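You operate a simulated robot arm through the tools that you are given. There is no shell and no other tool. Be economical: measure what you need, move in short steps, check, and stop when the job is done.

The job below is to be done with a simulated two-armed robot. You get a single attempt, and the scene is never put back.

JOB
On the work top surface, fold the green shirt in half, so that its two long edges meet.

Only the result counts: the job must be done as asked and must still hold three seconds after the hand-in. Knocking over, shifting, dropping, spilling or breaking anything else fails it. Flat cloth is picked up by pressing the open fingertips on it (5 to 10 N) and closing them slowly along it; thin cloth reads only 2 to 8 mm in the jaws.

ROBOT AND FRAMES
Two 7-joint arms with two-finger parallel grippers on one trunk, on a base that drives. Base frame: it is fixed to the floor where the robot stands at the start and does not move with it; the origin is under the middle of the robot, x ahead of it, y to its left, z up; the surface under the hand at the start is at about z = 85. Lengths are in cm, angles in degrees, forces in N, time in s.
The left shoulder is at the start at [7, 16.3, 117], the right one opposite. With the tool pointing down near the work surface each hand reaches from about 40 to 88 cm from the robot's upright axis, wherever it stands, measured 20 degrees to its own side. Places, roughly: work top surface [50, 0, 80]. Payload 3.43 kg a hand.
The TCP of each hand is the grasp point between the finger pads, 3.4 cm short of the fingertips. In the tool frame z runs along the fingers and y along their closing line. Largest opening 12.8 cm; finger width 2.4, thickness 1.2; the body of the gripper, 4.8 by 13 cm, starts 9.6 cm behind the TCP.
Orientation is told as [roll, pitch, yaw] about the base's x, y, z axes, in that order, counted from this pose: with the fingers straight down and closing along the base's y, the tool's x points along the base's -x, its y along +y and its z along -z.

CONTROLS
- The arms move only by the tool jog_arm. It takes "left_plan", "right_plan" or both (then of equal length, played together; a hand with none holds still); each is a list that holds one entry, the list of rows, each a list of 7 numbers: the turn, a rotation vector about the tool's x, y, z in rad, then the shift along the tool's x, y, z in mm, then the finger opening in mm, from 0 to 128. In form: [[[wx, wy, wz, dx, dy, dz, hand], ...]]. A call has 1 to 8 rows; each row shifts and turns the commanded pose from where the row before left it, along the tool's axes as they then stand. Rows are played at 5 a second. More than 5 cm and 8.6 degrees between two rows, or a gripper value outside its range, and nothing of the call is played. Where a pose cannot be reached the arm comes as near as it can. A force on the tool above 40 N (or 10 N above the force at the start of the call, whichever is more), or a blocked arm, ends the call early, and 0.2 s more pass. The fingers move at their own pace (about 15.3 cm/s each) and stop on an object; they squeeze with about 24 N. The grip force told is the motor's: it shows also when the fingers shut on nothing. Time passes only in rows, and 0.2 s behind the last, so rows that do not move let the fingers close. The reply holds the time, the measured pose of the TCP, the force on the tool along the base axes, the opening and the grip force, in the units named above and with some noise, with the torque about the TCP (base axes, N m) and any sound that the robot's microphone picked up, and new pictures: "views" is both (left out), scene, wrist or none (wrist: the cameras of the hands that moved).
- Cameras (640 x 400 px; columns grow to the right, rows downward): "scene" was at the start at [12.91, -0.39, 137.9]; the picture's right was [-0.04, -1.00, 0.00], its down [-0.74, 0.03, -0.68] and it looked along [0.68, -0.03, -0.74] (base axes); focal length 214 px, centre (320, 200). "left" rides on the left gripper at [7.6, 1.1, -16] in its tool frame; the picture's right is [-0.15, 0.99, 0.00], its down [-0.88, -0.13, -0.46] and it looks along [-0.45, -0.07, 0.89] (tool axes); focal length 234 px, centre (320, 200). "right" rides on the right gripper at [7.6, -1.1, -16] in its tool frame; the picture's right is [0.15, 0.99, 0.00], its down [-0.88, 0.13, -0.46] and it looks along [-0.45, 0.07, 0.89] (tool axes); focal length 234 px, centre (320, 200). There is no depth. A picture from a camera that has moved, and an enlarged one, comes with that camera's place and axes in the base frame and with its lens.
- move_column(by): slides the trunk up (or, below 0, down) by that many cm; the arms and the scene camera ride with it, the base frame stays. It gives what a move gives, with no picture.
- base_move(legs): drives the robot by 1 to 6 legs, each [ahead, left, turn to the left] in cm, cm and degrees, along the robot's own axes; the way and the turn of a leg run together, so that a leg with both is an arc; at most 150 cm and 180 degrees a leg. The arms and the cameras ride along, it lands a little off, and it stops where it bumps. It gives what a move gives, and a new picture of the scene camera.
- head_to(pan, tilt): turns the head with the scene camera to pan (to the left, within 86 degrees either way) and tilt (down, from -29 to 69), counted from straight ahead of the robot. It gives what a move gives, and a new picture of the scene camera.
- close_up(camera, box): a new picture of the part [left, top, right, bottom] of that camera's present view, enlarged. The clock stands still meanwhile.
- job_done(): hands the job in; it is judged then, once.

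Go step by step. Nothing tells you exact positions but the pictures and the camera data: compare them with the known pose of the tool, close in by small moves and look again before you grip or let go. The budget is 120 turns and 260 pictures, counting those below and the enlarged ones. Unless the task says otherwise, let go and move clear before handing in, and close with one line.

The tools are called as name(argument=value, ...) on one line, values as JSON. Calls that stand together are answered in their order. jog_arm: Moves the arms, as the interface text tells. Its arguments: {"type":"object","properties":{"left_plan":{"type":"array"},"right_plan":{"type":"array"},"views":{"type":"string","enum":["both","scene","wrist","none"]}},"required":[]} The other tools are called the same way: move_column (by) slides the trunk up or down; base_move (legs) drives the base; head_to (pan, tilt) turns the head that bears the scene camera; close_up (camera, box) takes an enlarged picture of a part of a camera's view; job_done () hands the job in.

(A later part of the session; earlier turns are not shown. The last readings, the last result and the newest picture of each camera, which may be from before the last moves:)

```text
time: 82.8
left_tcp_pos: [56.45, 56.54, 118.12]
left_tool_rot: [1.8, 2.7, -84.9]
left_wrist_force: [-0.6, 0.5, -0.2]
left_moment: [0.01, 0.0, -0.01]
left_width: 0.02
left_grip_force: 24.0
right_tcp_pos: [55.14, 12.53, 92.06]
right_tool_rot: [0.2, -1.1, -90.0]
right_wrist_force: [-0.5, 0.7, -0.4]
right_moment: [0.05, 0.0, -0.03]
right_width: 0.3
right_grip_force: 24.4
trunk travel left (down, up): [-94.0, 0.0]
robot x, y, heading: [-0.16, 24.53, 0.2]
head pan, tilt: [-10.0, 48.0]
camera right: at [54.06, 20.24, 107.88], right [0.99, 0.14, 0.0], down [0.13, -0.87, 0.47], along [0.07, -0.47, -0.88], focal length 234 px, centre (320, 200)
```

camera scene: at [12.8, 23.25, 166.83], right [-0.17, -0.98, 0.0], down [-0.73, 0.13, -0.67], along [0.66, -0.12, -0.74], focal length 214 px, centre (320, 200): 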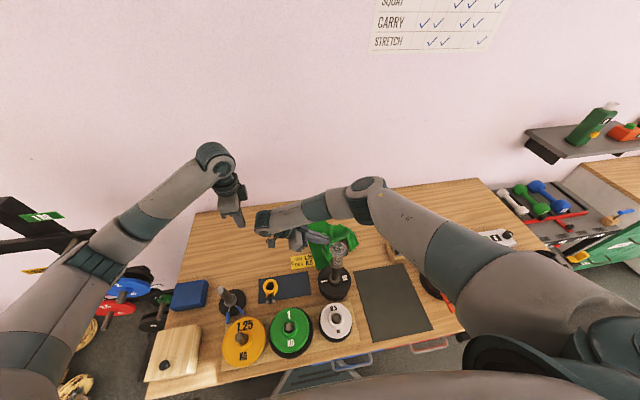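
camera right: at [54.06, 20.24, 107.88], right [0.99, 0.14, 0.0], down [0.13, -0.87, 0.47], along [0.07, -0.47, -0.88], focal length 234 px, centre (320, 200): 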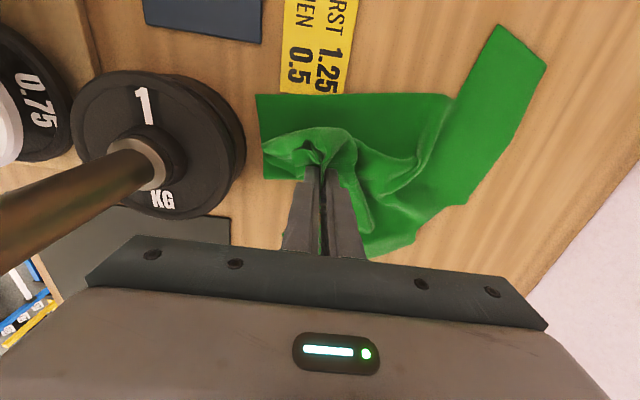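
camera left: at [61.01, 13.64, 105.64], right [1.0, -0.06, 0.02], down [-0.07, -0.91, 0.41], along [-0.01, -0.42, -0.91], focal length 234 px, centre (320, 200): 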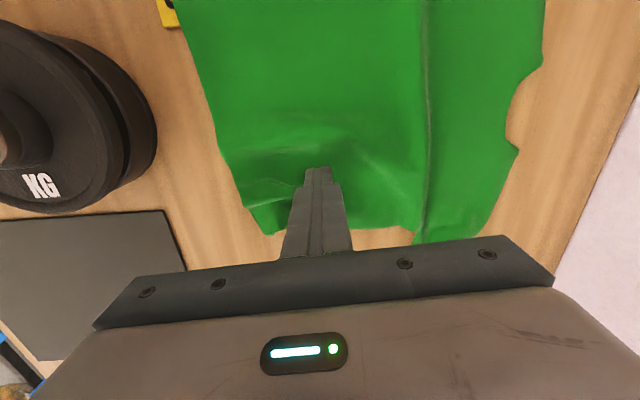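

Gripped (3 mm). Lifting and pulling it back to the right.

jog_arm(right_plan=[[[0, 0, 0, -10, 0, -30, 0], [0, 0, 0, -20, 0, -20, 0], [0, 0, 0, -25, 0, 0, 0], [0, 0, 0, -30, 0, 10, 0], [0, 0, 0, -30, 0, 20, 0], [0, 0, 0, -25, -2, 20, 0], [0, 0, 0, -10, -3, 10, 0]]], views="wrist")

```text
time: 84.4
left_tcp_pos: [56.51, 56.57, 118.12]
left_tool_rot: [1.9, 2.8, -84.8]
left_wrist_force: [-0.5, -0.2, 0.7]
left_moment: [-0.01, 0.01, -0.04]
left_width: 0.0
left_grip_force: 23.7
right_tcp_pos: [54.45, -2.57, 91.35]
right_tool_rot: [0.1, -1.2, -90.2]
right_wrist_force: [-0.3, 0.0, -0.4]
right_moment: [0.01, 0.0, 0.01]
right_width: 0.3
right_grip_force: 24.0
trunk travel left (down, up): [-94.0, 0.0]
robot x, y, heading: [-0.16, 23.95, 0.2]
head pan, tilt: [-10.0, 48.0]
camera right: at [53.51, 5.2, 107.18], right [0.99, 0.14, 0.0], down [0.13, -0.87, 0.47], along [0.07, -0.47, -0.88], focal length 234 px, centre (320, 200)
```

right: 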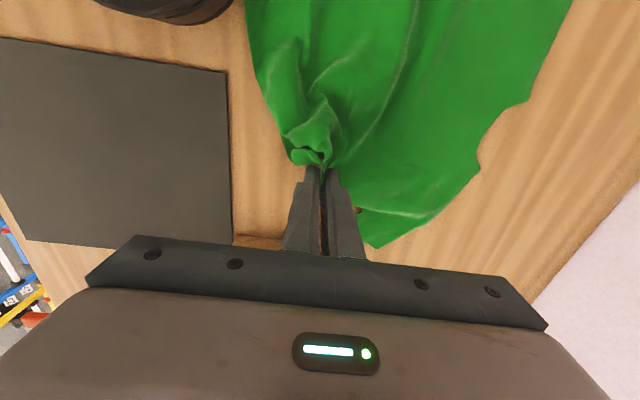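

jog_arm(right_plan=[[[0, 0, 0, -5, 0, 20, 0], [0, 0, 0, 0, 0, 8, 0], [0, 0, 0, 0, 0, 0, 12], [0, 0, 0, 0, 0, 0, 24], [0, 0, 0, 0, 0, 0, 36], [0, 0, 0, 0, 0, 0, 50], [0, 0, 0, 0, 0, -30, 50], [0, 0, 0, 0, 0, -40, 50]]], views="none")

jog_arm(right_plan=[[[0, 0, 0, 20, 20, -40, 20], [0, 0, 0, 20, 20, -40, 20], [0, 0, 0, 20, 10, -40, 20], [0, 0, 0, 0, 0, 0, 20]]], views="wrist")

```text
time: 86.2
left_tcp_pos: [56.5, 56.52, 118.15]
left_tool_rot: [1.8, 2.8, -84.8]
left_wrist_force: [0.5, 0.0, -0.5]
left_moment: [0.02, -0.01, -0.02]
left_width: 0.0
left_grip_force: 24.2
right_tcp_pos: [54.63, -3.12, 95.77]
right_tool_rot: [0.2, -1.1, -90.1]
right_wrist_force: [-0.5, 0.3, 0.0]
right_moment: [-0.02, -0.01, 0.04]
right_width: 5.01
right_grip_force: 0.0
trunk travel left (down, up): [-94.0, 0.0]
robot x, y, heading: [0.15, 24.38, -0.0]
head pan, tilt: [-10.0, 48.0]
```

```text
time: 87.2
left_tcp_pos: [56.55, 56.52, 117.97]
left_tool_rot: [1.9, 2.8, -84.8]
left_wrist_force: [-0.2, -0.1, 0.6]
left_moment: [0.04, 0.0, -0.04]
left_width: 0.0
left_grip_force: 23.9
right_tcp_pos: [59.22, 3.26, 107.46]
right_tool_rot: [0.1, -1.1, -90.2]
right_wrist_force: [0.6, -0.6, 0.1]
right_moment: [0.05, 0.01, 0.0]
right_width: 1.99
right_grip_force: 0.1
trunk travel left (down, up): [-94.0, 0.0]
robot x, y, heading: [-0.1, 24.37, 0.4]
head pan, tilt: [-10.0, 48.0]
camera right: at [58.2, 11.14, 123.21], right [0.99, 0.14, 0.0], down [0.13, -0.87, 0.47], along [0.07, -0.47, -0.88], focal length 234 px, centre (320, 200)
```

right: 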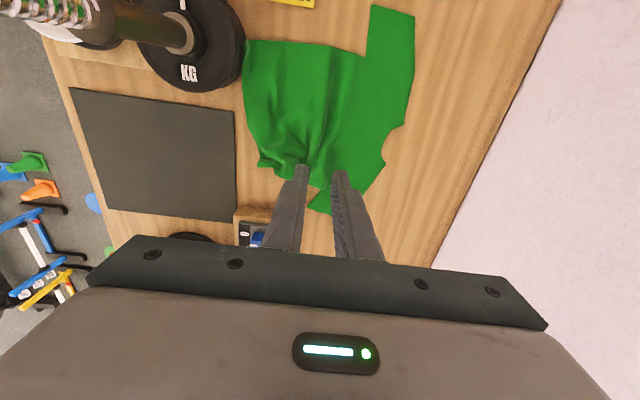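

The hem side came back. Next I pull the sleeve back out to its place.

jog_arm(right_plan=[[[0, 0, 0, -40, 8, 20, 24], [0, 0, 0, -40, 8, 20, 24], [0, 0, 0, -40, 8, 25, 24], [0, 0, 0, 0, 0, 45, 24], [0, 0, 0, 0, 0, 45, 24], [0, 0, 0, 0, 0, 15, 24], [0, 0, 0, 0, 0, 0, 24]]], views="wrist")

```text
time: 88.8
left_tcp_pos: [56.55, 56.57, 118.06]
left_tool_rot: [1.7, 2.9, -84.9]
left_wrist_force: [-0.6, -0.6, 0.4]
left_moment: [-0.04, 0.01, 0.0]
left_width: 0.03
left_grip_force: 23.6
right_tcp_pos: [61.91, -8.93, 90.46]
right_tool_rot: [0.2, -1.1, -90.1]
right_wrist_force: [0.2, 0.0, 0.1]
right_moment: [-0.01, 0.03, 0.0]
right_width: 2.4
right_grip_force: 0.0
trunk travel left (down, up): [-94.0, 0.0]
robot x, y, heading: [-0.02, 24.41, 0.2]
head pan, tilt: [-10.0, 48.0]
camera right: at [60.88, -1.12, 106.25], right [0.99, 0.14, 0.0], down [0.13, -0.87, 0.47], along [0.07, -0.47, -0.88], focal length 234 px, centre (320, 200)
```

right: 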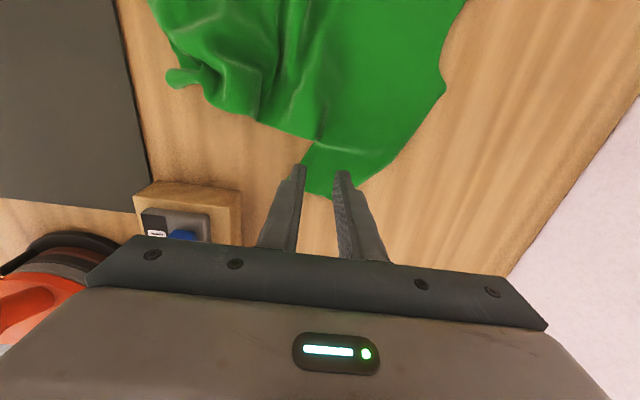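

jog_arm(right_plan=[[[0, 0, 0, -4, 17, 10, 24], [0, 0, 0, 0, 0, 8, 24], [0, 0, 0, 0, 0, 3, 24], [0, 0, 0, 0, 0, 0, 18], [0, 0, 0, 0, 0, 0, 12], [0, 0, 0, 0, 0, 0, 6], [0, 0, 0, 0, 0, 0, 0], [0, 0, 0, 0, 0, 0, 0]]], views="none")

jog_arm(right_plan=[[[0, 0, 0, -3, 0, -15, 0], [0, 0, 0, 0, 15, -10, 0], [0, 0, 0, 3, 20, 0, 0], [0, 0, 0, 3, 20, 0, 0], [0, 0, 0, 3, 20, 0, 0], [0, 0, 0, 0, 0, 0, 0]]], views="wrist")

```text
time: 90.6
left_tcp_pos: [56.39, 56.55, 118.12]
left_tool_rot: [1.9, 2.8, -84.9]
left_wrist_force: [0.5, 0.7, -0.1]
left_moment: [-0.04, -0.02, -0.04]
left_width: 0.02
left_grip_force: 24.2
right_tcp_pos: [63.72, -9.43, 88.69]
right_tool_rot: [0.2, -1.1, -90.1]
right_wrist_force: [0.2, -0.2, 0.6]
right_moment: [-0.01, -0.01, -0.02]
right_width: 0.17
right_grip_force: 24.3
trunk travel left (down, up): [-94.0, 0.0]
robot x, y, heading: [-0.23, 24.38, -0.0]
head pan, tilt: [-10.0, 48.0]
```

```text
time: 92.0
left_tcp_pos: [56.6, 56.65, 118.0]
left_tool_rot: [1.8, 2.8, -84.9]
left_wrist_force: [-0.4, -0.5, 0.2]
left_moment: [-0.03, 0.0, -0.03]
left_width: 0.01
left_grip_force: 24.5
right_tcp_pos: [71.24, -8.72, 91.26]
right_tool_rot: [0.2, -1.1, -90.1]
right_wrist_force: [-0.9, -0.1, 0.1]
right_moment: [0.01, -0.01, 0.0]
right_width: 0.18
right_grip_force: 23.5
trunk travel left (down, up): [-94.0, 0.0]
robot x, y, heading: [0.15, 24.77, 0.0]
head pan, tilt: [-10.0, 48.0]
camera right: at [70.2, -0.95, 106.96], right [0.99, 0.14, 0.0], down [0.13, -0.87, 0.47], along [0.07, -0.47, -0.88], focal length 234 px, centre (320, 200)
```

right: 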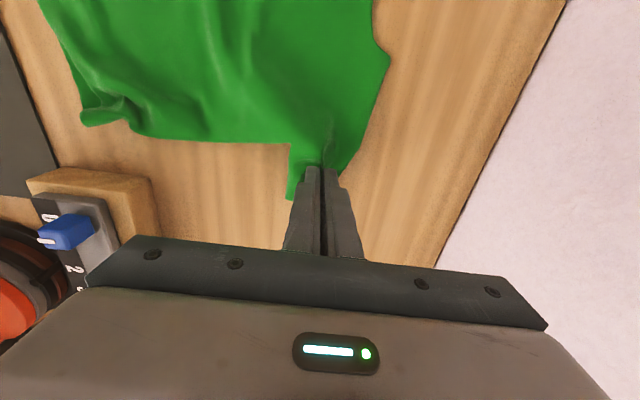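

The sleeve is back out. I'll hold it while the left hand goes to the other sleeve; then both can stretch and carry the shirt a little away from the stand.

jog_arm(left_plan=[[[0, 0, 0.09, -20, 17, 0, 30], [0, 0, 0, -40, 20, 10, 30], [0, 0, 0, -40, 20, 10, 30], [0, 0, 0, -40, 20, 10, 30], [0, 0, 0, -40, 20, 10, 30], [0, 0, 0, -40, 10, 10, 30], [0, 0, 0, -40, 0, 10, 30]]], views="wrist")

```text
time: 93.6
left_tcp_pos: [67.63, 30.75, 110.99]
left_tool_rot: [1.5, 3.1, -90.0]
left_wrist_force: [0.1, 0.0, 0.0]
left_moment: [0.01, 0.03, -0.01]
left_width: 3.0
left_grip_force: 0.1
right_tcp_pos: [71.19, -8.8, 91.2]
right_tool_rot: [0.1, -1.0, -90.1]
right_wrist_force: [-0.7, 0.0, 0.0]
right_moment: [0.01, 0.0, 0.0]
right_width: 0.21
right_grip_force: 24.3
trunk travel left (down, up): [-94.0, 0.0]
robot x, y, heading: [-0.14, 24.64, 0.0]
head pan, tilt: [-10.0, 48.0]
camera left: at [68.26, 37.62, 127.42], right [0.99, -0.15, 0.02], down [-0.14, -0.9, 0.4], along [-0.04, -0.4, -0.91], focal length 234 px, centre (320, 200)
```

left: 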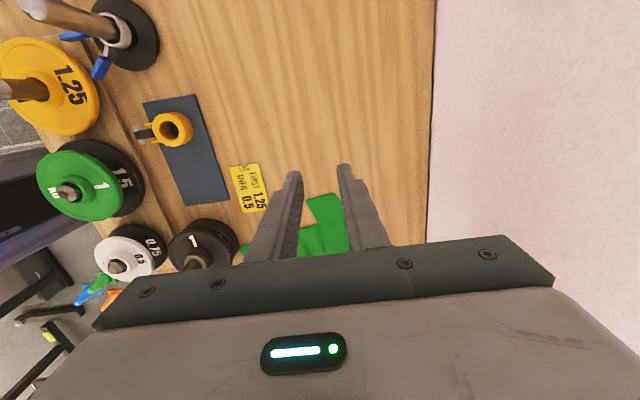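

jog_arm(left_plan=[[[0, 0, 0, -30, -2, 10, 30], [0, 0, 0, -40, -3, 15, 30], [0, 0, 0, -40, -3, 20, 30], [0, 0, 0, -12, 0, 40, 30], [0, 0, 0, 0, 0, 45, 30], [0, 0, 0, 0, 0, 45, 30], [0, 0, 0, 0, 0, 20, 30]]], views="wrist")

```text
time: 95.2
left_tcp_pos: [67.42, 19.68, 90.67]
left_tool_rot: [1.5, 3.0, -90.1]
left_wrist_force: [-0.1, 0.2, -0.8]
left_moment: [-0.03, 0.02, 0.01]
left_width: 2.99
left_grip_force: 0.1
right_tcp_pos: [71.23, -8.81, 91.27]
right_tool_rot: [0.1, -1.0, -90.2]
right_wrist_force: [0.4, 1.4, -0.2]
right_moment: [-0.02, 0.0, 0.02]
right_width: 0.18
right_grip_force: 24.7
trunk travel left (down, up): [-94.0, 0.0]
robot x, y, heading: [0.17, 24.47, 0.1]
head pan, tilt: [-10.0, 48.0]
camera left: at [68.12, 26.5, 107.13], right [0.99, -0.15, 0.02], down [-0.14, -0.9, 0.41], along [-0.04, -0.4, -0.91], focal length 234 px, centre (320, 200)
```

left: 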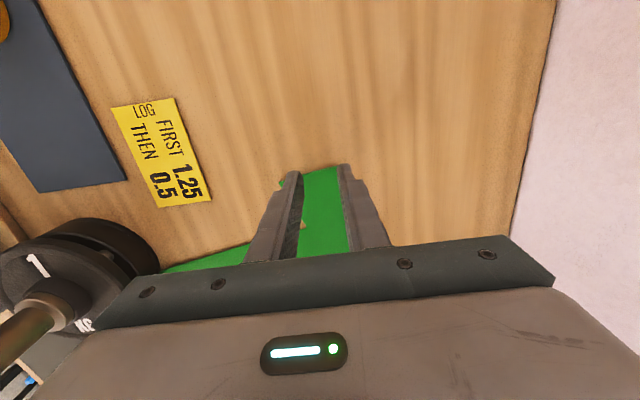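

jog_arm(left_plan=[[[0, 0, 0, -3, 0, 12, 28], [0, 0, 0, 0, 0, 8, 28], [0, 0, 0, 0, 0, 2, 28], [0, 0, 0, 0, 0, 0, 28]]], views="none")

```text
time: 96.2
left_tcp_pos: [67.34, 19.39, 88.76]
left_tool_rot: [1.6, 2.9, -90.1]
left_wrist_force: [1.4, 0.7, 14.1]
left_moment: [-0.04, 0.26, 0.01]
left_width: 2.74
left_grip_force: 0.0
right_tcp_pos: [71.07, -8.81, 91.34]
right_tool_rot: [0.3, -1.1, -90.1]
right_wrist_force: [0.1, -0.3, -0.5]
right_moment: [0.01, 0.02, 0.03]
right_width: 0.19
right_grip_force: 23.6
trunk travel left (down, up): [-94.0, 0.0]
robot x, y, heading: [0.16, 24.46, 0.1]
head pan, tilt: [-10.0, 48.0]
```

jog_arm(left_plan=[[[0, 0, 0, 0, 0, -0.7, 24], [0, 0, 0, 0, 0, 0, 20], [0, 0, 0, 0, 0, 0, 16], [0, 0, 0, 0, 0, 0, 12], [0, 0, 0, 0, 0, 0, 8], [0, 0, 0, 0, 0, 0, 4], [0, 0, 0, 0, 0, 0, 0], [0, 0, 0, 0, 0, 0, 0]]], views="none")

jog_arm(left_plan=[[[0, 0, 0, 10, 0, -20, 0], [0, 0, 0, 15, 4, -5, 0], [0, 0, 0, 15, 7, 0, 0], [0, 0, 0, 15, 8, 0, 0], [0, 0, 0, 15, 8, 0, 0], [0, 0, 0, 15, 8, 0, 0], [0, 0, 0, 14, 6, 0, 0]]], right_plan=[[[0, 0, 0, 0, 0, 0, 0], [0, 0, 0, 5, 3, 0, 0], [0, 0, 0, 12, 3, 0, 0], [0, 0, 0, 14, 4, 0, 0], [0, 0, 0, 14, 4, 0, 0], [0, 0, 0, 14, 4, 0, 0], [0, 0, 0, 12, 3, 0, 0]]], views="both")

```text
time: 98.0
left_tcp_pos: [67.26, 19.6, 88.66]
left_tool_rot: [1.5, 2.9, -90.0]
left_wrist_force: [-2.2, -0.6, 9.3]
left_moment: [-0.09, 0.1, 0.03]
left_width: 0.28
left_grip_force: 23.8
right_tcp_pos: [71.06, -8.74, 91.36]
right_tool_rot: [0.2, -1.1, -90.1]
right_wrist_force: [-0.5, -0.7, -0.1]
right_moment: [-0.03, -0.01, 0.01]
right_width: 0.19
right_grip_force: 24.2
trunk travel left (down, up): [-94.0, 0.0]
robot x, y, heading: [-0.27, 24.21, 0.3]
head pan, tilt: [-10.0, 48.0]
```

```text
time: 99.6
left_tcp_pos: [71.73, 29.35, 91.83]
left_tool_rot: [1.6, 2.9, -89.9]
left_wrist_force: [0.9, -1.3, -0.3]
left_moment: [-0.11, 0.0, 0.02]
left_width: 0.26
left_grip_force: 24.0
right_tcp_pos: [73.37, -1.57, 91.21]
right_tool_rot: [0.2, -1.0, -90.1]
right_wrist_force: [-0.7, 2.6, -0.1]
right_moment: [0.07, 0.02, 0.05]
right_width: 0.19
right_grip_force: 23.9
trunk travel left (down, up): [-94.0, 0.0]
robot x, y, heading: [0.22, 24.75, 0.2]
head pan, tilt: [-10.0, 48.0]
camera scene: at [12.85, 23.07, 166.82], right [-0.17, -0.98, 0.0], down [-0.73, 0.13, -0.67], along [0.66, -0.12, -0.74], focal length 214 px, centre (320, 200)
camera right: at [72.3, 6.16, 106.88], right [0.99, 0.14, 0.0], down [0.13, -0.87, 0.47], along [0.07, -0.47, -0.88], focal length 234 px, centre (320, 200)
camera left: at [72.37, 36.13, 108.27], right [0.99, -0.15, 0.02], down [-0.14, -0.9, 0.41], along [-0.04, -0.41, -0.91], focal length 234 px, centre (320, 200)
```

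scene: 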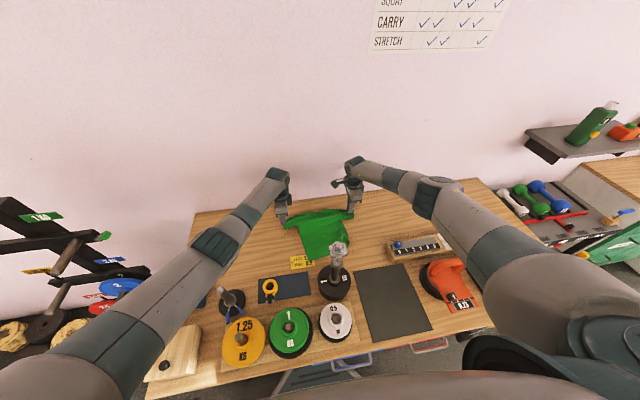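
right: 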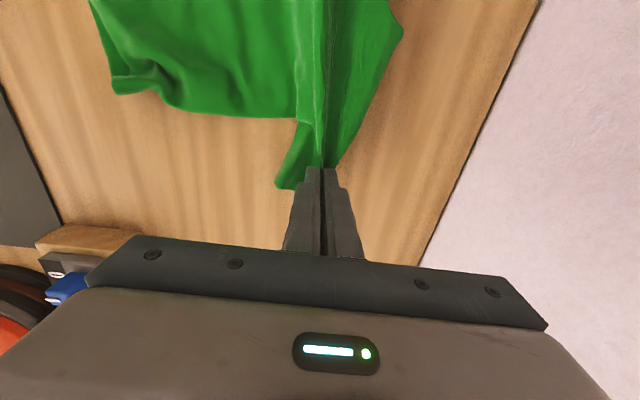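
left: 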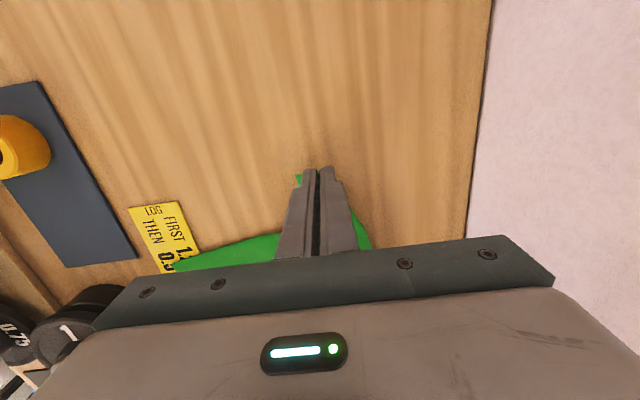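

The shirt is flat, stretched and away from the stand again. A better idea: pinch both ends of the fold axis (mid-hem and mid-collar), lift so the halves hang together under gravity, then lay it on its side; the edges then meet by themselves. First I set the sleeves down and let go.

jog_arm(left_plan=[[[0, 0, 0, 3, 0, 15, 0], [0, 0, 0, 0, 0, 13, 0], [0, 0, 0, 0, 0, 0, 10], [0, 0, 0, 0, 0, 0, 20], [0, 0, 0, 0, 0, 0, 30], [0, 0, 0, 0, 0, -20, 30], [0, 0, 0, 0, 0, -45, 30], [0, 0, 0, 0, 0, -45, 30]]], right_plan=[[[0, 0, 0, -3, 0, 15, 0], [0, 0, 0, 0, 0, 11, 0], [0, 0, 0, 0, 0, 0, 10], [0, 0, 0, 0, 0, 0, 20], [0, 0, 0, 0, 0, 0, 30], [0, 0, 0, 0, 0, -20, 30], [0, 0, 0, 0, 0, -45, 30], [0, 0, 0, 0, 0, -45, 30]]], views="none")

jog_arm(left_plan=[[[0, 0, 0, 30, -10, -40, 40], [0, 0, 0, 30, -20, -40, 40], [0, 0, 0, 20, -30, -30, 40], [0, 0, 0, 0, -30, 0, 40], [0, 0, 0, 0, 0, 0, 40], [0, 0, 0, 0, 0, 0, 40], [0, 0, 0, 0, 0, 0, 40]]], right_plan=[[[0, 0, 0, 0, 0, -45, 40], [0, 0, 0, 0, -5, -45, 40], [0, 0, 0, 20, -15, -20, 40], [0, 0, 0, 25, -20, 0, 40], [0, 0, 0, 30, -20, 0, 40], [0, 0, 0, 25, -20, 0, 40], [0, 0, 0, 0, -10, 0, 40]]], views="none")

close_up(camera="right", box=[150, 0, 470, 200])

```text
time: 101.4
left_tcp_pos: [71.08, 29.3, 99.94]
left_tool_rot: [1.6, 2.9, -89.9]
left_wrist_force: [-0.2, 0.3, -0.2]
left_moment: [-0.01, 0.02, -0.01]
left_width: 3.03
left_grip_force: 0.0
right_tcp_pos: [73.14, -1.82, 99.61]
right_tool_rot: [0.2, -1.2, -90.1]
right_wrist_force: [-0.2, -0.1, -0.5]
right_moment: [-0.04, -0.01, -0.01]
right_width: 3.01
right_grip_force: 0.1
trunk travel left (down, up): [-94.0, 0.0]
robot x, y, heading: [-0.06, 24.92, -0.2]
head pan, tilt: [-10.0, 48.0]
```

```text
refused: row 1 steps farther than a row can; nothing moved
```

```text
2.00 times, centred on (310, 100) of right
camera zoom: at [72.12, 5.94, 115.27], right [0.99, 0.14, 0.0], down [0.13, -0.87, 0.47], along [0.07, -0.47, -0.88], focal length 468 px, centre (340, 400)
```

zoom: 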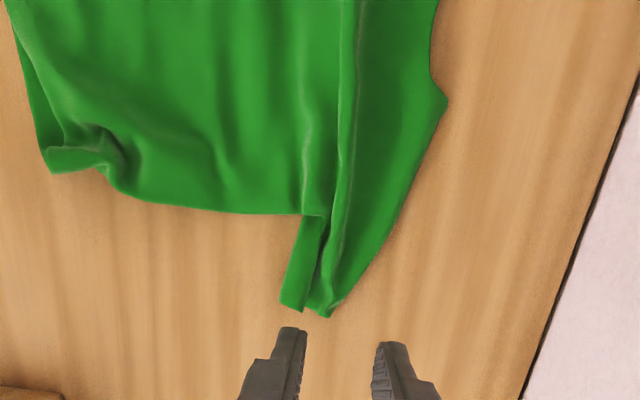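

jog_arm(left_plan=[[[0, 0, 0, 25, -10, -35, 40], [0, 0, 0, 25, -20, -35, 40], [0, 0, 0, 20, -30, -30, 40], [0, 0, 0, 0, -30, 0, 40], [0, 0, 0, 0, 0, 0, 40], [0, 0, 0, 0, 0, 0, 40], [0, 0, 0, 0, 0, 0, 40]]], right_plan=[[[0, 0, 0, 0, 0, -45, 40], [0, 0, 0, 0, -5, -45, 40], [0, 0, 0, 20, -15, -20, 40], [0, 0, 0, 25, -20, 0, 40], [0, 0, 0, 30, -20, 0, 40], [0, 0, 0, 25, -20, 0, 40], [0, 0, 0, 0, -10, 0, 40]]], views="none")

close_up(camera="right", box=[150, 0, 470, 200])

```text
time: 103.0
left_tcp_pos: [61.75, 35.61, 110.02]
left_tool_rot: [1.5, 3.0, -90.0]
left_wrist_force: [-0.8, 0.4, 0.5]
left_moment: [0.0, -0.01, 0.0]
left_width: 3.98
left_grip_force: 0.0
right_tcp_pos: [63.92, 8.21, 110.26]
right_tool_rot: [0.2, -1.0, -90.3]
right_wrist_force: [-0.6, -0.8, -0.2]
right_moment: [0.04, -0.03, 0.0]
right_width: 4.01
right_grip_force: 0.0
trunk travel left (down, up): [-94.0, 0.0]
robot x, y, heading: [0.43, 24.65, 0.3]
head pan, tilt: [-10.0, 48.0]
```

```text
2.00 times, centred on (310, 100) of right
camera zoom: at [63.04, 16.05, 125.88], right [0.99, 0.14, 0.0], down [0.13, -0.87, 0.47], along [0.07, -0.47, -0.88], focal length 468 px, centre (340, 400)
```

zoom: 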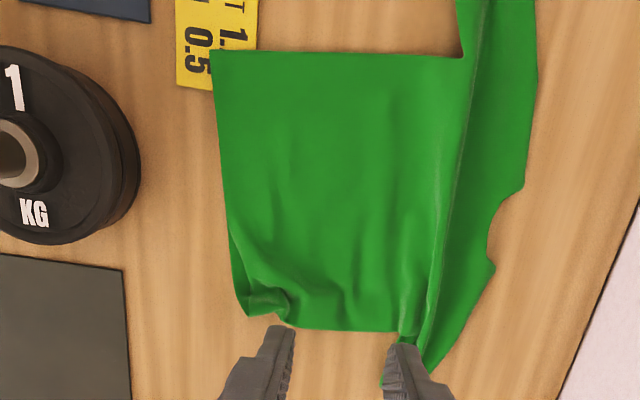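

The shirt is close to its original place, with a few wrinkles. The fold axis runs from about (54.3, 10.4) at the hem to (76, 12.2) at the collar. I lower the trunk a bit for reach and turn the hands to close across the axis (left camera away from the stand).

jog_arm(left_plan=[[[0, 0, 0.14, 0, 0, -15, 40], [0, 0, 0.14, 0, 0, -15, 40], [0, 0, 0.14, 0, 0, -10, 40], [0, 0, 0.14, 0, 0, 0, 40], [0, 0, 0.14, 0, 0, 0, 40], [0, 0, 0.14, 0, 0, 0, 40], [0, 0, 0.14, 0, 0, 0, 40], [0, 0, 0.14, 0, 0, 0, 40]]], right_plan=[[[0, 0, -0.14, 0, 0, -15, 40], [0, 0, -0.14, 0, 0, -15, 40], [0, 0, -0.14, 0, 0, -10, 40], [0, 0, -0.14, 0, 0, 0, 40], [0, 0, -0.14, 0, 0, 0, 40], [0, 0, -0.14, 0, 0, 0, 40], [0, 0, -0.14, 0, 0, 0, 40], [0, 0, -0.14, 0, 0, 0, 40]]], views="none")

jog_arm(left_plan=[[[0, 0, 0.14, 0, 0, 0, 40], [0, 0, 0.14, 0, 0, 0, 40], [0, 0, 0.14, 0, 0, 0, 40]]], right_plan=[[[0, 0, -0.14, 0, 0, 0, 40], [0, 0, -0.14, 0, 0, 0, 40], [0, 0, -0.08, 0, 0, 0, 40]]], views="none")

move_column(by=-8)

```text
time: 104.8
left_tcp_pos: [61.72, 35.43, 113.96]
left_tool_rot: [-2.0, 2.6, -154.4]
left_wrist_force: [0.1, 0.0, -0.7]
left_moment: [0.04, -0.01, 0.01]
left_width: 3.98
left_grip_force: 0.1
right_tcp_pos: [64.32, 8.38, 114.48]
right_tool_rot: [-1.0, -0.5, -25.7]
right_wrist_force: [0.0, -0.3, -0.2]
right_moment: [0.01, 0.0, 0.02]
right_width: 3.99
right_grip_force: 0.1
trunk travel left (down, up): [-94.0, 0.0]
robot x, y, heading: [0.07, 24.1, 0.1]
head pan, tilt: [-10.0, 48.0]
```

```text
time: 105.6
left_tcp_pos: [61.92, 35.46, 114.01]
left_tool_rot: [-2.8, 1.6, -178.5]
left_wrist_force: [-0.5, 0.2, 0.1]
left_moment: [-0.01, 0.03, 0.0]
left_width: 4.0
left_grip_force: 0.1
right_tcp_pos: [64.33, 8.36, 114.35]
right_tool_rot: [-1.1, -0.2, -5.2]
right_wrist_force: [0.2, 0.4, -0.4]
right_moment: [-0.02, 0.0, -0.02]
right_width: 3.99
right_grip_force: 0.0
trunk travel left (down, up): [-94.0, 0.0]
robot x, y, heading: [-0.15, 24.21, -0.1]
head pan, tilt: [-10.0, 48.0]
```

```text
time: 106.8
left_tcp_pos: [61.8, 35.49, 105.92]
left_tool_rot: [-2.9, 1.6, -178.3]
left_wrist_force: [-0.7, -0.2, 0.2]
left_moment: [0.01, 0.02, 0.02]
left_width: 4.03
left_grip_force: 0.0
right_tcp_pos: [64.3, 8.41, 106.38]
right_tool_rot: [-1.1, -0.4, -5.5]
right_wrist_force: [0.3, -0.5, -0.7]
right_moment: [0.02, 0.02, 0.0]
right_width: 4.01
right_grip_force: 0.0
trunk travel left (down, up): [-86.0, 8.0]
robot x, y, heading: [-0.25, 24.44, 0.0]
head pan, tilt: [-10.0, 48.0]
```

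jog_arm(left_plan=[[[0, 0, -0.06, -10, 40, 0, 40], [0, 0, 0, -10, 42, 0, 40], [0, 0, 0, -10, 42, 0, 40], [0, 0, 0, -10, 42, 0, 40], [0, 0, 0, -10, 42, 0, 40], [0, 0, 0, -12, 42, 0, 40], [0, 0, 0, 0, 0, 30, 40], [0, 0, 0, 0, 0, 30, 40]]], right_plan=[[[0, 0, -0.14, 0, 0, 0, 40], [0, 0, -0.04, -20, 8, 0, 40], [0, 0, 0, -25, 10, 0, 40], [0, 0, 0, -30, 10, 0, 40], [0, 0, 0, -30, 10, 0, 40], [0, 0, 0, 0, 0, 0, 40], [0, 0, 0, 0, 0, 30, 40], [0, 0, 0, 0, 0, 30, 40]]], views="both")

```text
time: 108.0
left_tcp_pos: [59.09, 15.34, 104.72]
left_tool_rot: [-3.2, 1.8, -173.3]
left_wrist_force: [-2.2, 4.5, 1.7]
left_moment: [-0.76, -0.3, 0.33]
left_width: 3.97
left_grip_force: 0.0
right_tcp_pos: [74.29, 12.53, 105.95]
right_tool_rot: [-1.6, 0.2, 5.0]
right_wrist_force: [0.7, -4.0, 0.0]
right_moment: [0.71, 0.23, 0.26]
right_width: 3.99
right_grip_force: 0.0
trunk travel left (down, up): [-86.0, 8.0]
robot x, y, heading: [-0.16, 24.02, -0.3]
head pan, tilt: [-10.0, 48.0]
stopped in row 6 (left hand): the force on the tool passed its limit at 61 N (the readings are from after the stop); the commanded pose is now the measured one
camera scene: at [12.91, 22.95, 158.82], right [-0.17, -0.98, 0.0], down [-0.73, 0.13, -0.67], along [0.66, -0.12, -0.74], focal length 214 px, centre (320, 200)
camera right: at [67.04, 11.11, 121.78], right [-0.23, 0.97, -0.03], down [0.87, 0.22, 0.45], along [0.44, 0.08, -0.89], focal length 234 px, centre (320, 200)
camera left: at [66.39, 14.19, 121.0], right [-0.03, -1.0, -0.06], down [-0.9, 0.0, 0.43], along [-0.43, 0.07, -0.9], focal length 234 px, centre (320, 200)
```

scene: 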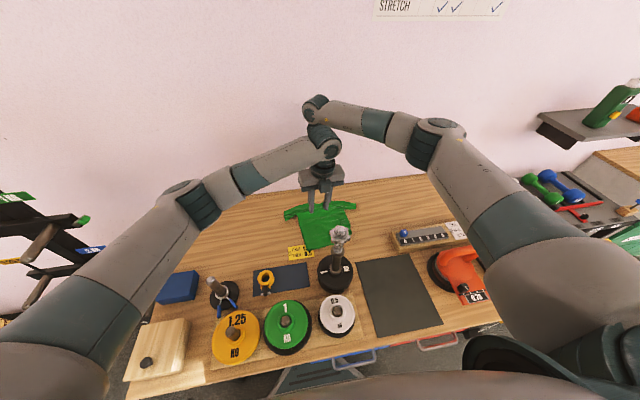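
right: 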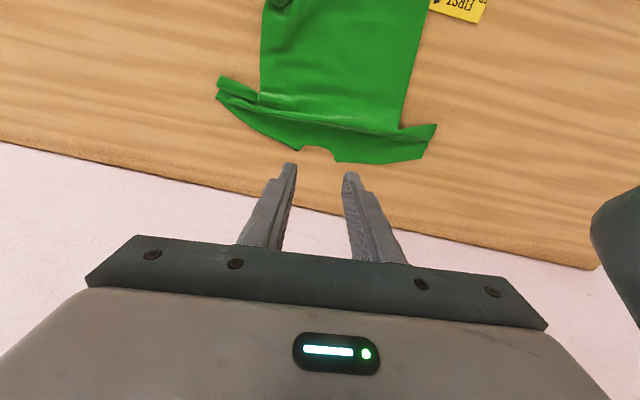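
left: 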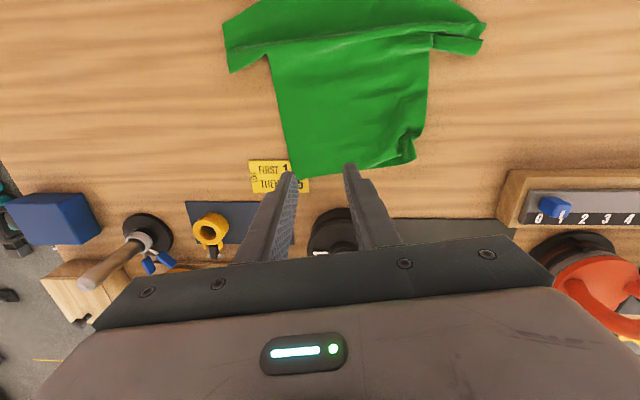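

The two wrist cameras met between the hands. I'll turn the right hand round too, so its camera faces away (+x).

jog_arm(left_plan=[[[0, 0, 0, 0, -40, -10, 40], [0, 0, 0, 0, -40, -10, 40], [0, 0, 0, 0, -40, 0, 40], [0, 0, 0, 0, 0, 0, 40], [0, 0, 0, 0, 0, 0, 40], [0, 0, 0, 0, 0, 0, 40], [0, 0, 0, 0, 0, 0, 40], [0, 0, 0, 0, 0, 0, 40]]], right_plan=[[[0, 0, 0, 0, -20, -10, 40], [0, 0, 0, 0, -20, -10, 40], [0, 0, 0.145, 0, 0, 0, 40], [0, 0, 0.145, 0, 0, 0, 40], [0, 0, 0.145, 0, 0, 0, 40], [0, 0, 0.145, 0, 0, 0, 40], [0, 0, 0.145, 0, 0, 0, 40], [0, 0, 0.145, 0, 0, 0, 40]]], views="none")

jog_arm(right_plan=[[[0, 0, 0.145, 0, 0, 0, 40], [0, 0, 0.145, 0, 0, 0, 40], [0, 0, 0.145, 0, 0, 0, 40], [0, 0, 0.145, 0, 0, 0, 40], [0, 0, 0.145, 0, 0, 0, 40], [0, 0, 0.145, 0, 0, 0, 40], [0, 0, 0.145, 0, 0, 0, 40], [0, 0, 0.145, 0, 0, 0, 40]]], views="none")

jog_arm(right_plan=[[[0, 0, 0.145, 0, 0, 0, 40], [0, 0, 0.145, 0, 0, 0, 40], [0, 0, 0.145, 0, 0, 0, 40], [0, 0, 0.145, 0, 0, 0, 40], [0, 0, 0.145, 0, 0, 0, 40], [0, 0, 0.145, 0, 0, 0, 40], [0, 0, 0.145, 0, 0, 0, 40]]], views="scene")

```text
time: 109.8
left_tcp_pos: [57.55, 27.09, 107.22]
left_tool_rot: [-3.1, 2.0, -173.3]
left_wrist_force: [0.4, -0.6, 0.6]
left_moment: [-0.03, -0.01, -0.03]
left_width: 4.01
left_grip_force: 0.0
right_tcp_pos: [74.63, 8.65, 108.02]
right_tool_rot: [-1.0, -1.0, -45.0]
right_wrist_force: [-0.1, 0.5, -0.8]
right_moment: [0.01, 0.0, 0.0]
right_width: 3.98
right_grip_force: 0.0
trunk travel left (down, up): [-86.0, 8.0]
robot x, y, heading: [-0.1, 24.5, 0.1]
head pan, tilt: [-10.0, 48.0]
```

```text
time: 111.6
left_tcp_pos: [57.53, 27.22, 107.23]
left_tool_rot: [-3.0, 2.0, -173.2]
left_wrist_force: [0.2, -0.4, -0.5]
left_moment: [0.02, 0.0, 0.04]
left_width: 4.0
left_grip_force: 0.1
right_tcp_pos: [74.54, 8.62, 108.02]
right_tool_rot: [0.5, -1.4, -111.5]
right_wrist_force: [0.3, 0.1, 0.2]
right_moment: [-0.02, 0.02, 0.01]
right_width: 3.99
right_grip_force: 0.2
trunk travel left (down, up): [-86.0, 8.0]
robot x, y, heading: [0.34, 24.06, 0.0]
head pan, tilt: [-10.0, 48.0]
```

```text
time: 113.2
left_tcp_pos: [57.53, 27.25, 107.28]
left_tool_rot: [-3.1, 2.0, -173.3]
left_wrist_force: [-0.5, -0.2, -0.1]
left_moment: [-0.02, 0.0, -0.01]
left_width: 4.0
left_grip_force: 0.0
right_tcp_pos: [74.46, 8.8, 107.96]
right_tool_rot: [1.4, -0.4, -169.5]
right_wrist_force: [0.6, -0.3, -0.3]
right_moment: [0.0, 0.04, -0.01]
right_width: 4.0
right_grip_force: 0.1
trunk travel left (down, up): [-86.0, 8.0]
robot x, y, heading: [0.21, 24.65, 0.2]
head pan, tilt: [-10.0, 48.0]
camera scene: at [12.81, 22.98, 158.83], right [-0.17, -0.98, 0.0], down [-0.73, 0.13, -0.67], along [0.66, -0.12, -0.74], focal length 214 px, centre (320, 200)
```

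scene: 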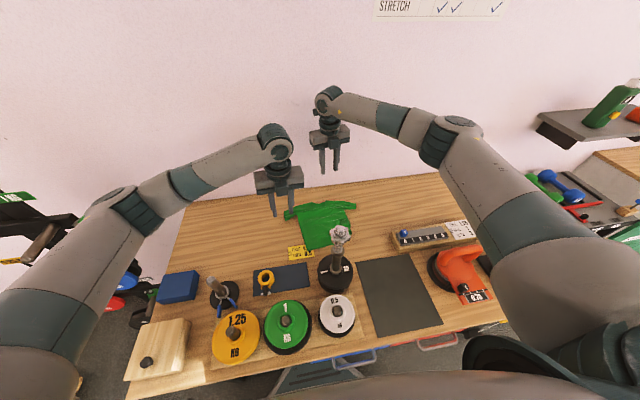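

jog_arm(left_plan=[[[0, 0, 0, -9.7, 41, 0, 40], [0, 0, 0, -9.7, 41, 0, 40], [0, 0, 0, -9.7, 41, 0, 40], [0, 0, 0, -9.7, 41, 0, 40], [0, 0, 0, 0, 0, 45, 40], [0, 0, 0, 0, 0, 45, 40], [0, 0, 0, 0, 0, 45, 40]]], right_plan=[[[0, 0, -0.095, 0, 0, 0, 40], [0, 0, 0, 4, -11, 0, 40], [0, 0, 0, 4, -11, 0, 40], [0, 0, 0, 0, -11, 0, 40], [0, 0, 0, 0, 0, 45, 40], [0, 0, 0, 0, 0, 45, 40], [0, 0, 0, 0, 0, 45, 40]]], views="both")

```text
time: 114.8
left_tcp_pos: [56.44, 11.02, 92.56]
left_tool_rot: [-3.1, 1.9, -173.4]
left_wrist_force: [-0.5, -0.6, -0.6]
left_moment: [0.04, -0.01, 0.03]
left_width: 3.98
left_grip_force: 0.0
right_tcp_pos: [74.32, 12.02, 94.28]
right_tool_rot: [1.4, -0.3, -164.1]
right_wrist_force: [0.4, -0.4, 0.1]
right_moment: [0.05, 0.02, 0.01]
right_width: 3.99
right_grip_force: 0.1
trunk travel left (down, up): [-86.0, 8.0]
robot x, y, heading: [0.09, 24.29, 0.1]
head pan, tilt: [-10.0, 48.0]
camera scene: at [12.87, 22.88, 158.84], right [-0.17, -0.98, 0.0], down [-0.73, 0.13, -0.67], along [0.66, -0.12, -0.74], focal length 214 px, centre (320, 200)
camera right: at [81.47, 15.41, 110.03], right [0.41, -0.91, 0.02], down [-0.81, -0.35, 0.47], along [-0.42, -0.21, -0.88], focal length 234 px, centre (320, 200)
camera left: at [63.58, 9.92, 108.75], right [-0.03, -1.0, -0.06], down [-0.9, 0.0, 0.43], along [-0.43, 0.07, -0.9], focal length 234 px, centre (320, 200)
```

scene: 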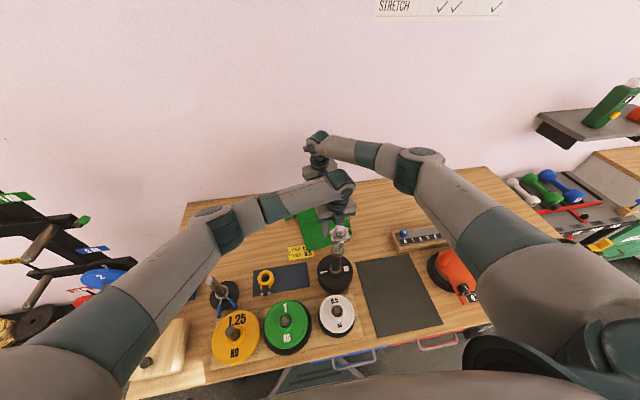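
right: 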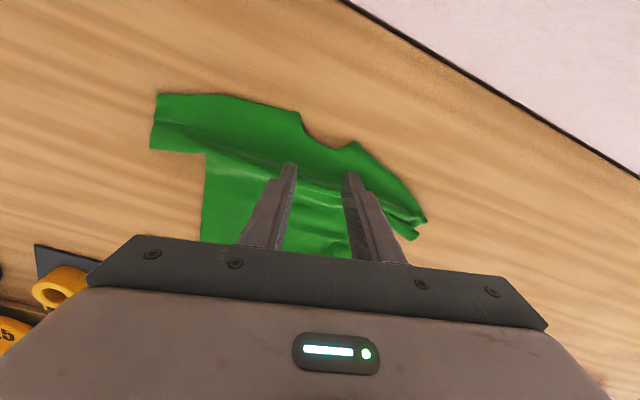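
left: 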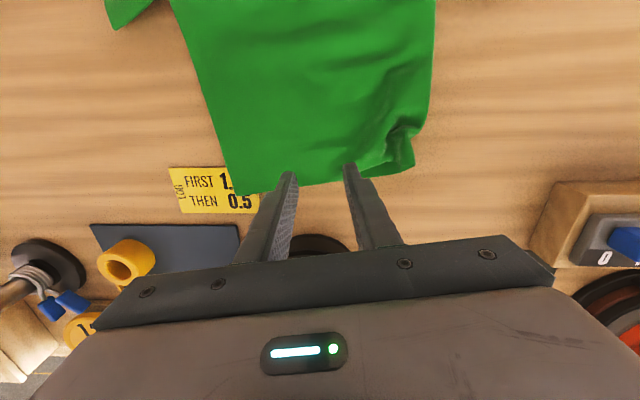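

Both hands are over the ends of the axis. I align the right hand's yaw and descend to near contact.

jog_arm(left_plan=[[[0, 0, 0, -2, 6, 10, 36], [0, 0, 0, 0, 0, 12, 36], [0, 0, 0, 0, 0, 12, 36], [0, 0, 0, 0, 0, 0, 36]]], right_plan=[[[0, 0, 0.14, 0, 0, 10, 36], [0, 0, 0.05, 0, 0, 20, 36], [0, 0, 0, 0, 0, 20, 36], [0, 0, 0, 0, 0, 0, 36]]], views="none")

jog_arm(left_plan=[[[0, 0, 0, 0, 0, 3, 36], [0, 0, 0, 0, 0, 0, 36]]], right_plan=[[[0, 0, 0, 0, 0, 3, 36], [0, 0, 0, 0, 0, 0, 36]]], views="wrist")

```text
time: 115.8
left_tcp_pos: [56.14, 10.5, 89.54]
left_tool_rot: [-3.1, 2.0, -173.4]
left_wrist_force: [0.3, 0.0, 0.1]
left_moment: [-0.04, 0.01, 0.05]
left_width: 3.62
left_grip_force: 0.0
right_tcp_pos: [74.41, 11.85, 89.27]
right_tool_rot: [1.4, -0.2, -175.0]
right_wrist_force: [0.4, -0.2, -0.7]
right_moment: [0.01, -0.02, 0.01]
right_width: 3.61
right_grip_force: 0.0
trunk travel left (down, up): [-86.0, 8.0]
robot x, y, heading: [-0.03, 24.52, 0.2]
head pan, tilt: [-10.0, 48.0]
```

```text
time: 116.4
left_tcp_pos: [55.97, 10.59, 89.24]
left_tool_rot: [-3.0, 2.0, -173.2]
left_wrist_force: [0.7, 0.0, 0.3]
left_moment: [0.0, -0.02, 0.01]
left_width: 3.58
left_grip_force: 0.1
right_tcp_pos: [74.38, 11.76, 89.02]
right_tool_rot: [1.5, -0.2, -174.9]
right_wrist_force: [-0.5, -0.3, 0.0]
right_moment: [0.01, 0.0, 0.01]
right_width: 3.58
right_grip_force: 0.1
trunk travel left (down, up): [-86.0, 8.0]
robot x, y, heading: [0.11, 24.49, 0.4]
head pan, tilt: [-10.0, 48.0]
camera right: at [82.02, 13.98, 104.81], right [0.23, -0.97, 0.02], down [-0.87, -0.2, 0.46], along [-0.44, -0.13, -0.89], focal length 234 px, centre (320, 200)
camera left: at [63.26, 9.52, 105.43], right [-0.03, -1.0, -0.06], down [-0.9, 0.0, 0.43], along [-0.43, 0.07, -0.9], focal length 234 px, centre (320, 200)
```

right: 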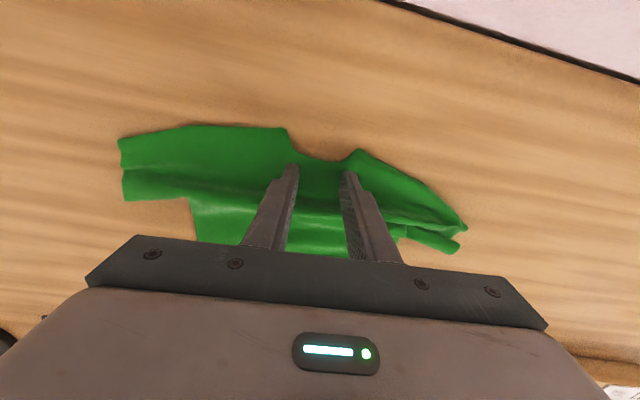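
left: 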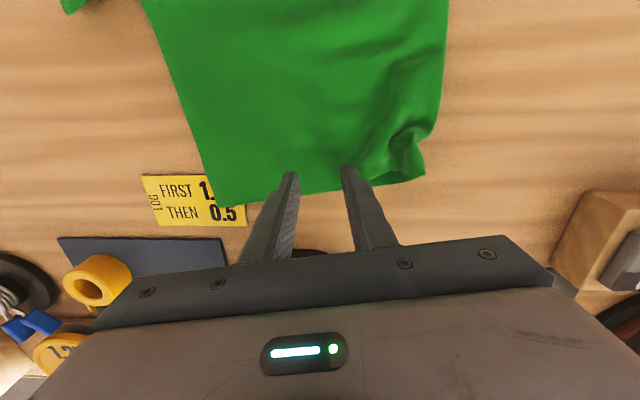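

jog_arm(left_plan=[[[0, 0, 0, 0, 0, 4, 36], [0, 0, 0, 0, 0, 0, 36]]], right_plan=[[[0, 0, 0, 0, 0, 3, 36], [0, 0, 0, 0, 0, 0, 36]]], views="none")

```text
time: 117.0
left_tcp_pos: [56.06, 10.64, 88.81]
left_tool_rot: [-3.1, 2.0, -173.4]
left_wrist_force: [0.1, -0.1, 0.4]
left_moment: [-0.03, -0.03, 0.0]
left_width: 3.59
left_grip_force: 0.0
right_tcp_pos: [74.42, 11.74, 88.81]
right_tool_rot: [1.6, -0.2, -174.8]
right_wrist_force: [-0.7, -0.5, -0.1]
right_moment: [0.0, -0.02, 0.03]
right_width: 3.59
right_grip_force: 0.1
trunk travel left (down, up): [-86.0, 8.0]
robot x, y, heading: [0.23, 24.25, 0.0]
head pan, tilt: [-10.0, 48.0]
```

jog_arm(left_plan=[[[0, 0, 0, 0, 0, 3, 36], [0, 0, 0, 0, 0, 0, 36]]], right_plan=[[[0, 0, 0, 0, 0, 3, 36], [0, 0, 0, 0, 0, 0, 36]]], views="none")

```text
time: 117.6
left_tcp_pos: [55.9, 10.51, 88.77]
left_tool_rot: [-3.0, 2.1, -173.4]
left_wrist_force: [1.8, -0.5, 15.4]
left_moment: [-0.46, 0.02, 0.05]
left_width: 3.57
left_grip_force: 0.1
right_tcp_pos: [74.31, 11.66, 88.49]
right_tool_rot: [1.4, -0.2, -174.9]
right_wrist_force: [1.1, 0.4, 3.2]
right_moment: [0.03, -0.03, 0.0]
right_width: 3.54
right_grip_force: 0.1
trunk travel left (down, up): [-86.0, 8.0]
robot x, y, heading: [-0.12, 23.91, 0.2]
head pan, tilt: [-10.0, 48.0]
```

jog_arm(left_plan=[[[0, 0, 0, 0, 0, -0.5, 32], [0, 0, 0, 0, 0, 0, 27], [0, 0, 0, 0, 0, 0, 22], [0, 0, 0, 0, 0, 0, 17], [0, 0, 0, 0, 0, 0, 12], [0, 0, 0, 0, 0, 0, 6], [0, 0, 0, 0, 0, 0, 0], [0, 0, 0, 0, 0, 0, 0]]], right_plan=[[[0, 0, 0, 0, 0, 1, 32], [0, 0, 0, 0, 0, 0, 27], [0, 0, 0, 0, 0, 0, 22], [0, 0, 0, 0, 0, 0, 17], [0, 0, 0, 0, 0, 0, 12], [0, 0, 0, 0, 0, 0, 6], [0, 0, 0, 0, 0, 0, 0], [0, 0, 0, 0, 0, 0, 0]]], views="wrist")

```text
time: 119.4
left_tcp_pos: [55.9, 10.74, 88.7]
left_tool_rot: [-3.1, 2.1, -173.3]
left_wrist_force: [0.1, -1.3, 2.4]
left_moment: [-0.05, -0.04, -0.03]
left_width: 0.32
left_grip_force: 23.6
right_tcp_pos: [74.36, 11.66, 88.61]
right_tool_rot: [1.6, -0.1, -174.9]
right_wrist_force: [-1.0, 1.7, 14.6]
right_moment: [0.13, -0.12, -0.02]
right_width: 0.34
right_grip_force: 24.4
trunk travel left (down, up): [-86.0, 8.0]
robot x, y, heading: [0.18, 24.75, 0.5]
head pan, tilt: [-10.0, 48.0]
camera right: at [81.91, 13.86, 104.4], right [0.23, -0.97, 0.03], down [-0.87, -0.2, 0.46], along [-0.44, -0.13, -0.89], focal length 234 px, centre (320, 200)
camera left: at [63.1, 9.66, 104.9], right [-0.03, -1.0, -0.06], down [-0.9, 0.0, 0.43], along [-0.43, 0.07, -0.9], focal length 234 px, centre (320, 200)
```

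right: 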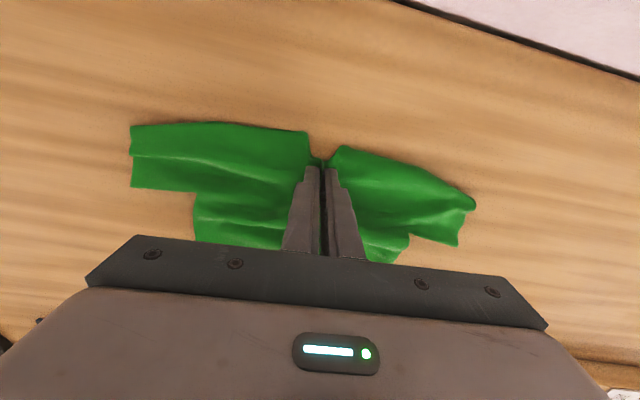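
left: 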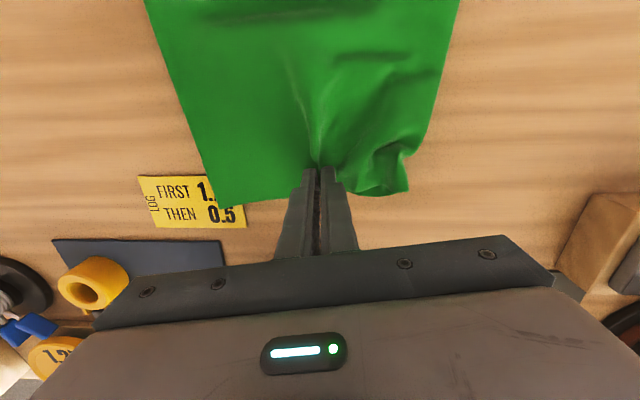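

Gripped at both ends and symmetric. Lifting both so the halves hang together, while stretching the axis slightly.

jog_arm(left_plan=[[[0, 0, 0, 0, 0, -15, 0], [0, 0, 0, 0, 0, -25, 0], [0, 0, 0, 0, 0, -30, 0], [0, 0, 0, 0, 0, -30, 0], [0, 0, 0, 0, 0, -30, 0], [0, 0, 0, 0, 0, -30, 0], [0, 0, 0, 0, 0, -25, 0], [0, 0, 0, 0, 0, 0, 0]]], right_plan=[[[0, 0, 0, 0, 0, -15, 0], [0, 0, 0, 5, 0, -25, 0], [0, 0, 0, 5, 0, -30, 0], [0, 0, 0, 5, 0, -30, 0], [0, 0, 0, 5, 0, -30, 0], [0, 0, 0, 5, 0, -30, 0], [0, 0, 0, 5, 0, -25, 0], [0, 0, 0, 0, 0, 0, 0]]], views="both")

```text
time: 121.2
left_tcp_pos: [55.54, 9.63, 107.17]
left_tool_rot: [-3.1, 2.1, -173.2]
left_wrist_force: [0.7, -0.6, -0.1]
left_moment: [0.01, 0.03, -0.05]
left_width: 0.33
left_grip_force: 24.1
right_tcp_pos: [77.39, 12.26, 106.85]
right_tool_rot: [1.5, -0.2, -174.9]
right_wrist_force: [0.0, 0.4, -1.2]
right_moment: [0.01, 0.02, -0.03]
right_width: 0.3
right_grip_force: 23.9
trunk travel left (down, up): [-86.0, 8.0]
robot x, y, heading: [-0.06, 24.56, 0.1]
head pan, tilt: [-10.0, 48.0]
camera scene: at [12.84, 22.97, 158.82], right [-0.17, -0.98, 0.0], down [-0.73, 0.13, -0.67], along [0.66, -0.12, -0.74], focal length 214 px, centre (320, 200)
camera right: at [85.04, 14.42, 122.69], right [0.23, -0.97, 0.02], down [-0.86, -0.2, 0.46], along [-0.44, -0.13, -0.89], focal length 234 px, centre (320, 200)
camera left: at [62.75, 8.45, 123.35], right [-0.03, -1.0, -0.06], down [-0.9, 0.0, 0.43], along [-0.43, 0.07, -0.9], focal length 234 px, centre (320, 200)
```

scene: 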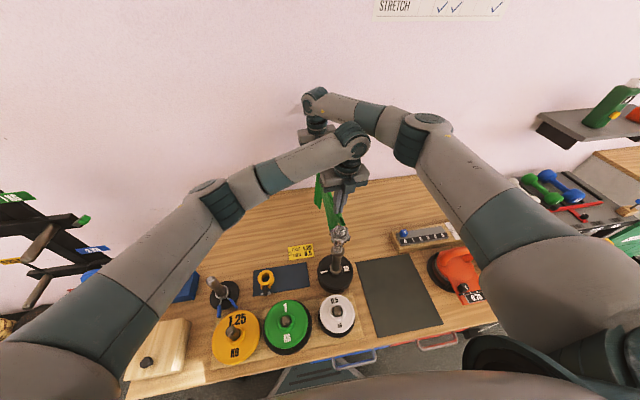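
right: 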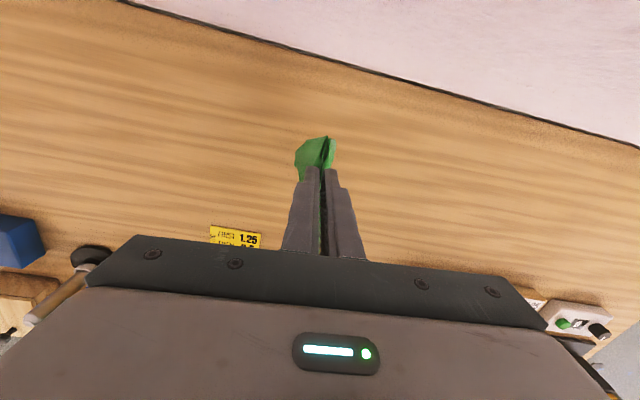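
left: 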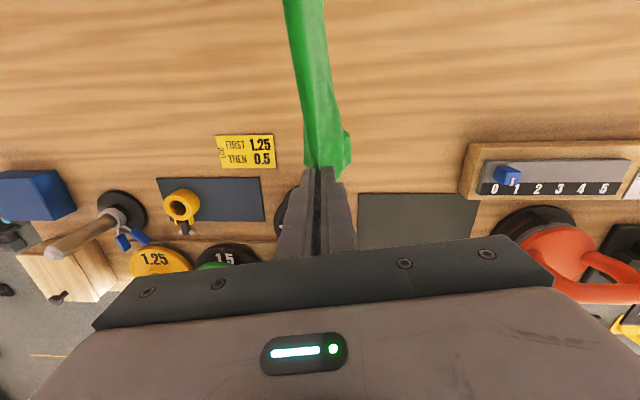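

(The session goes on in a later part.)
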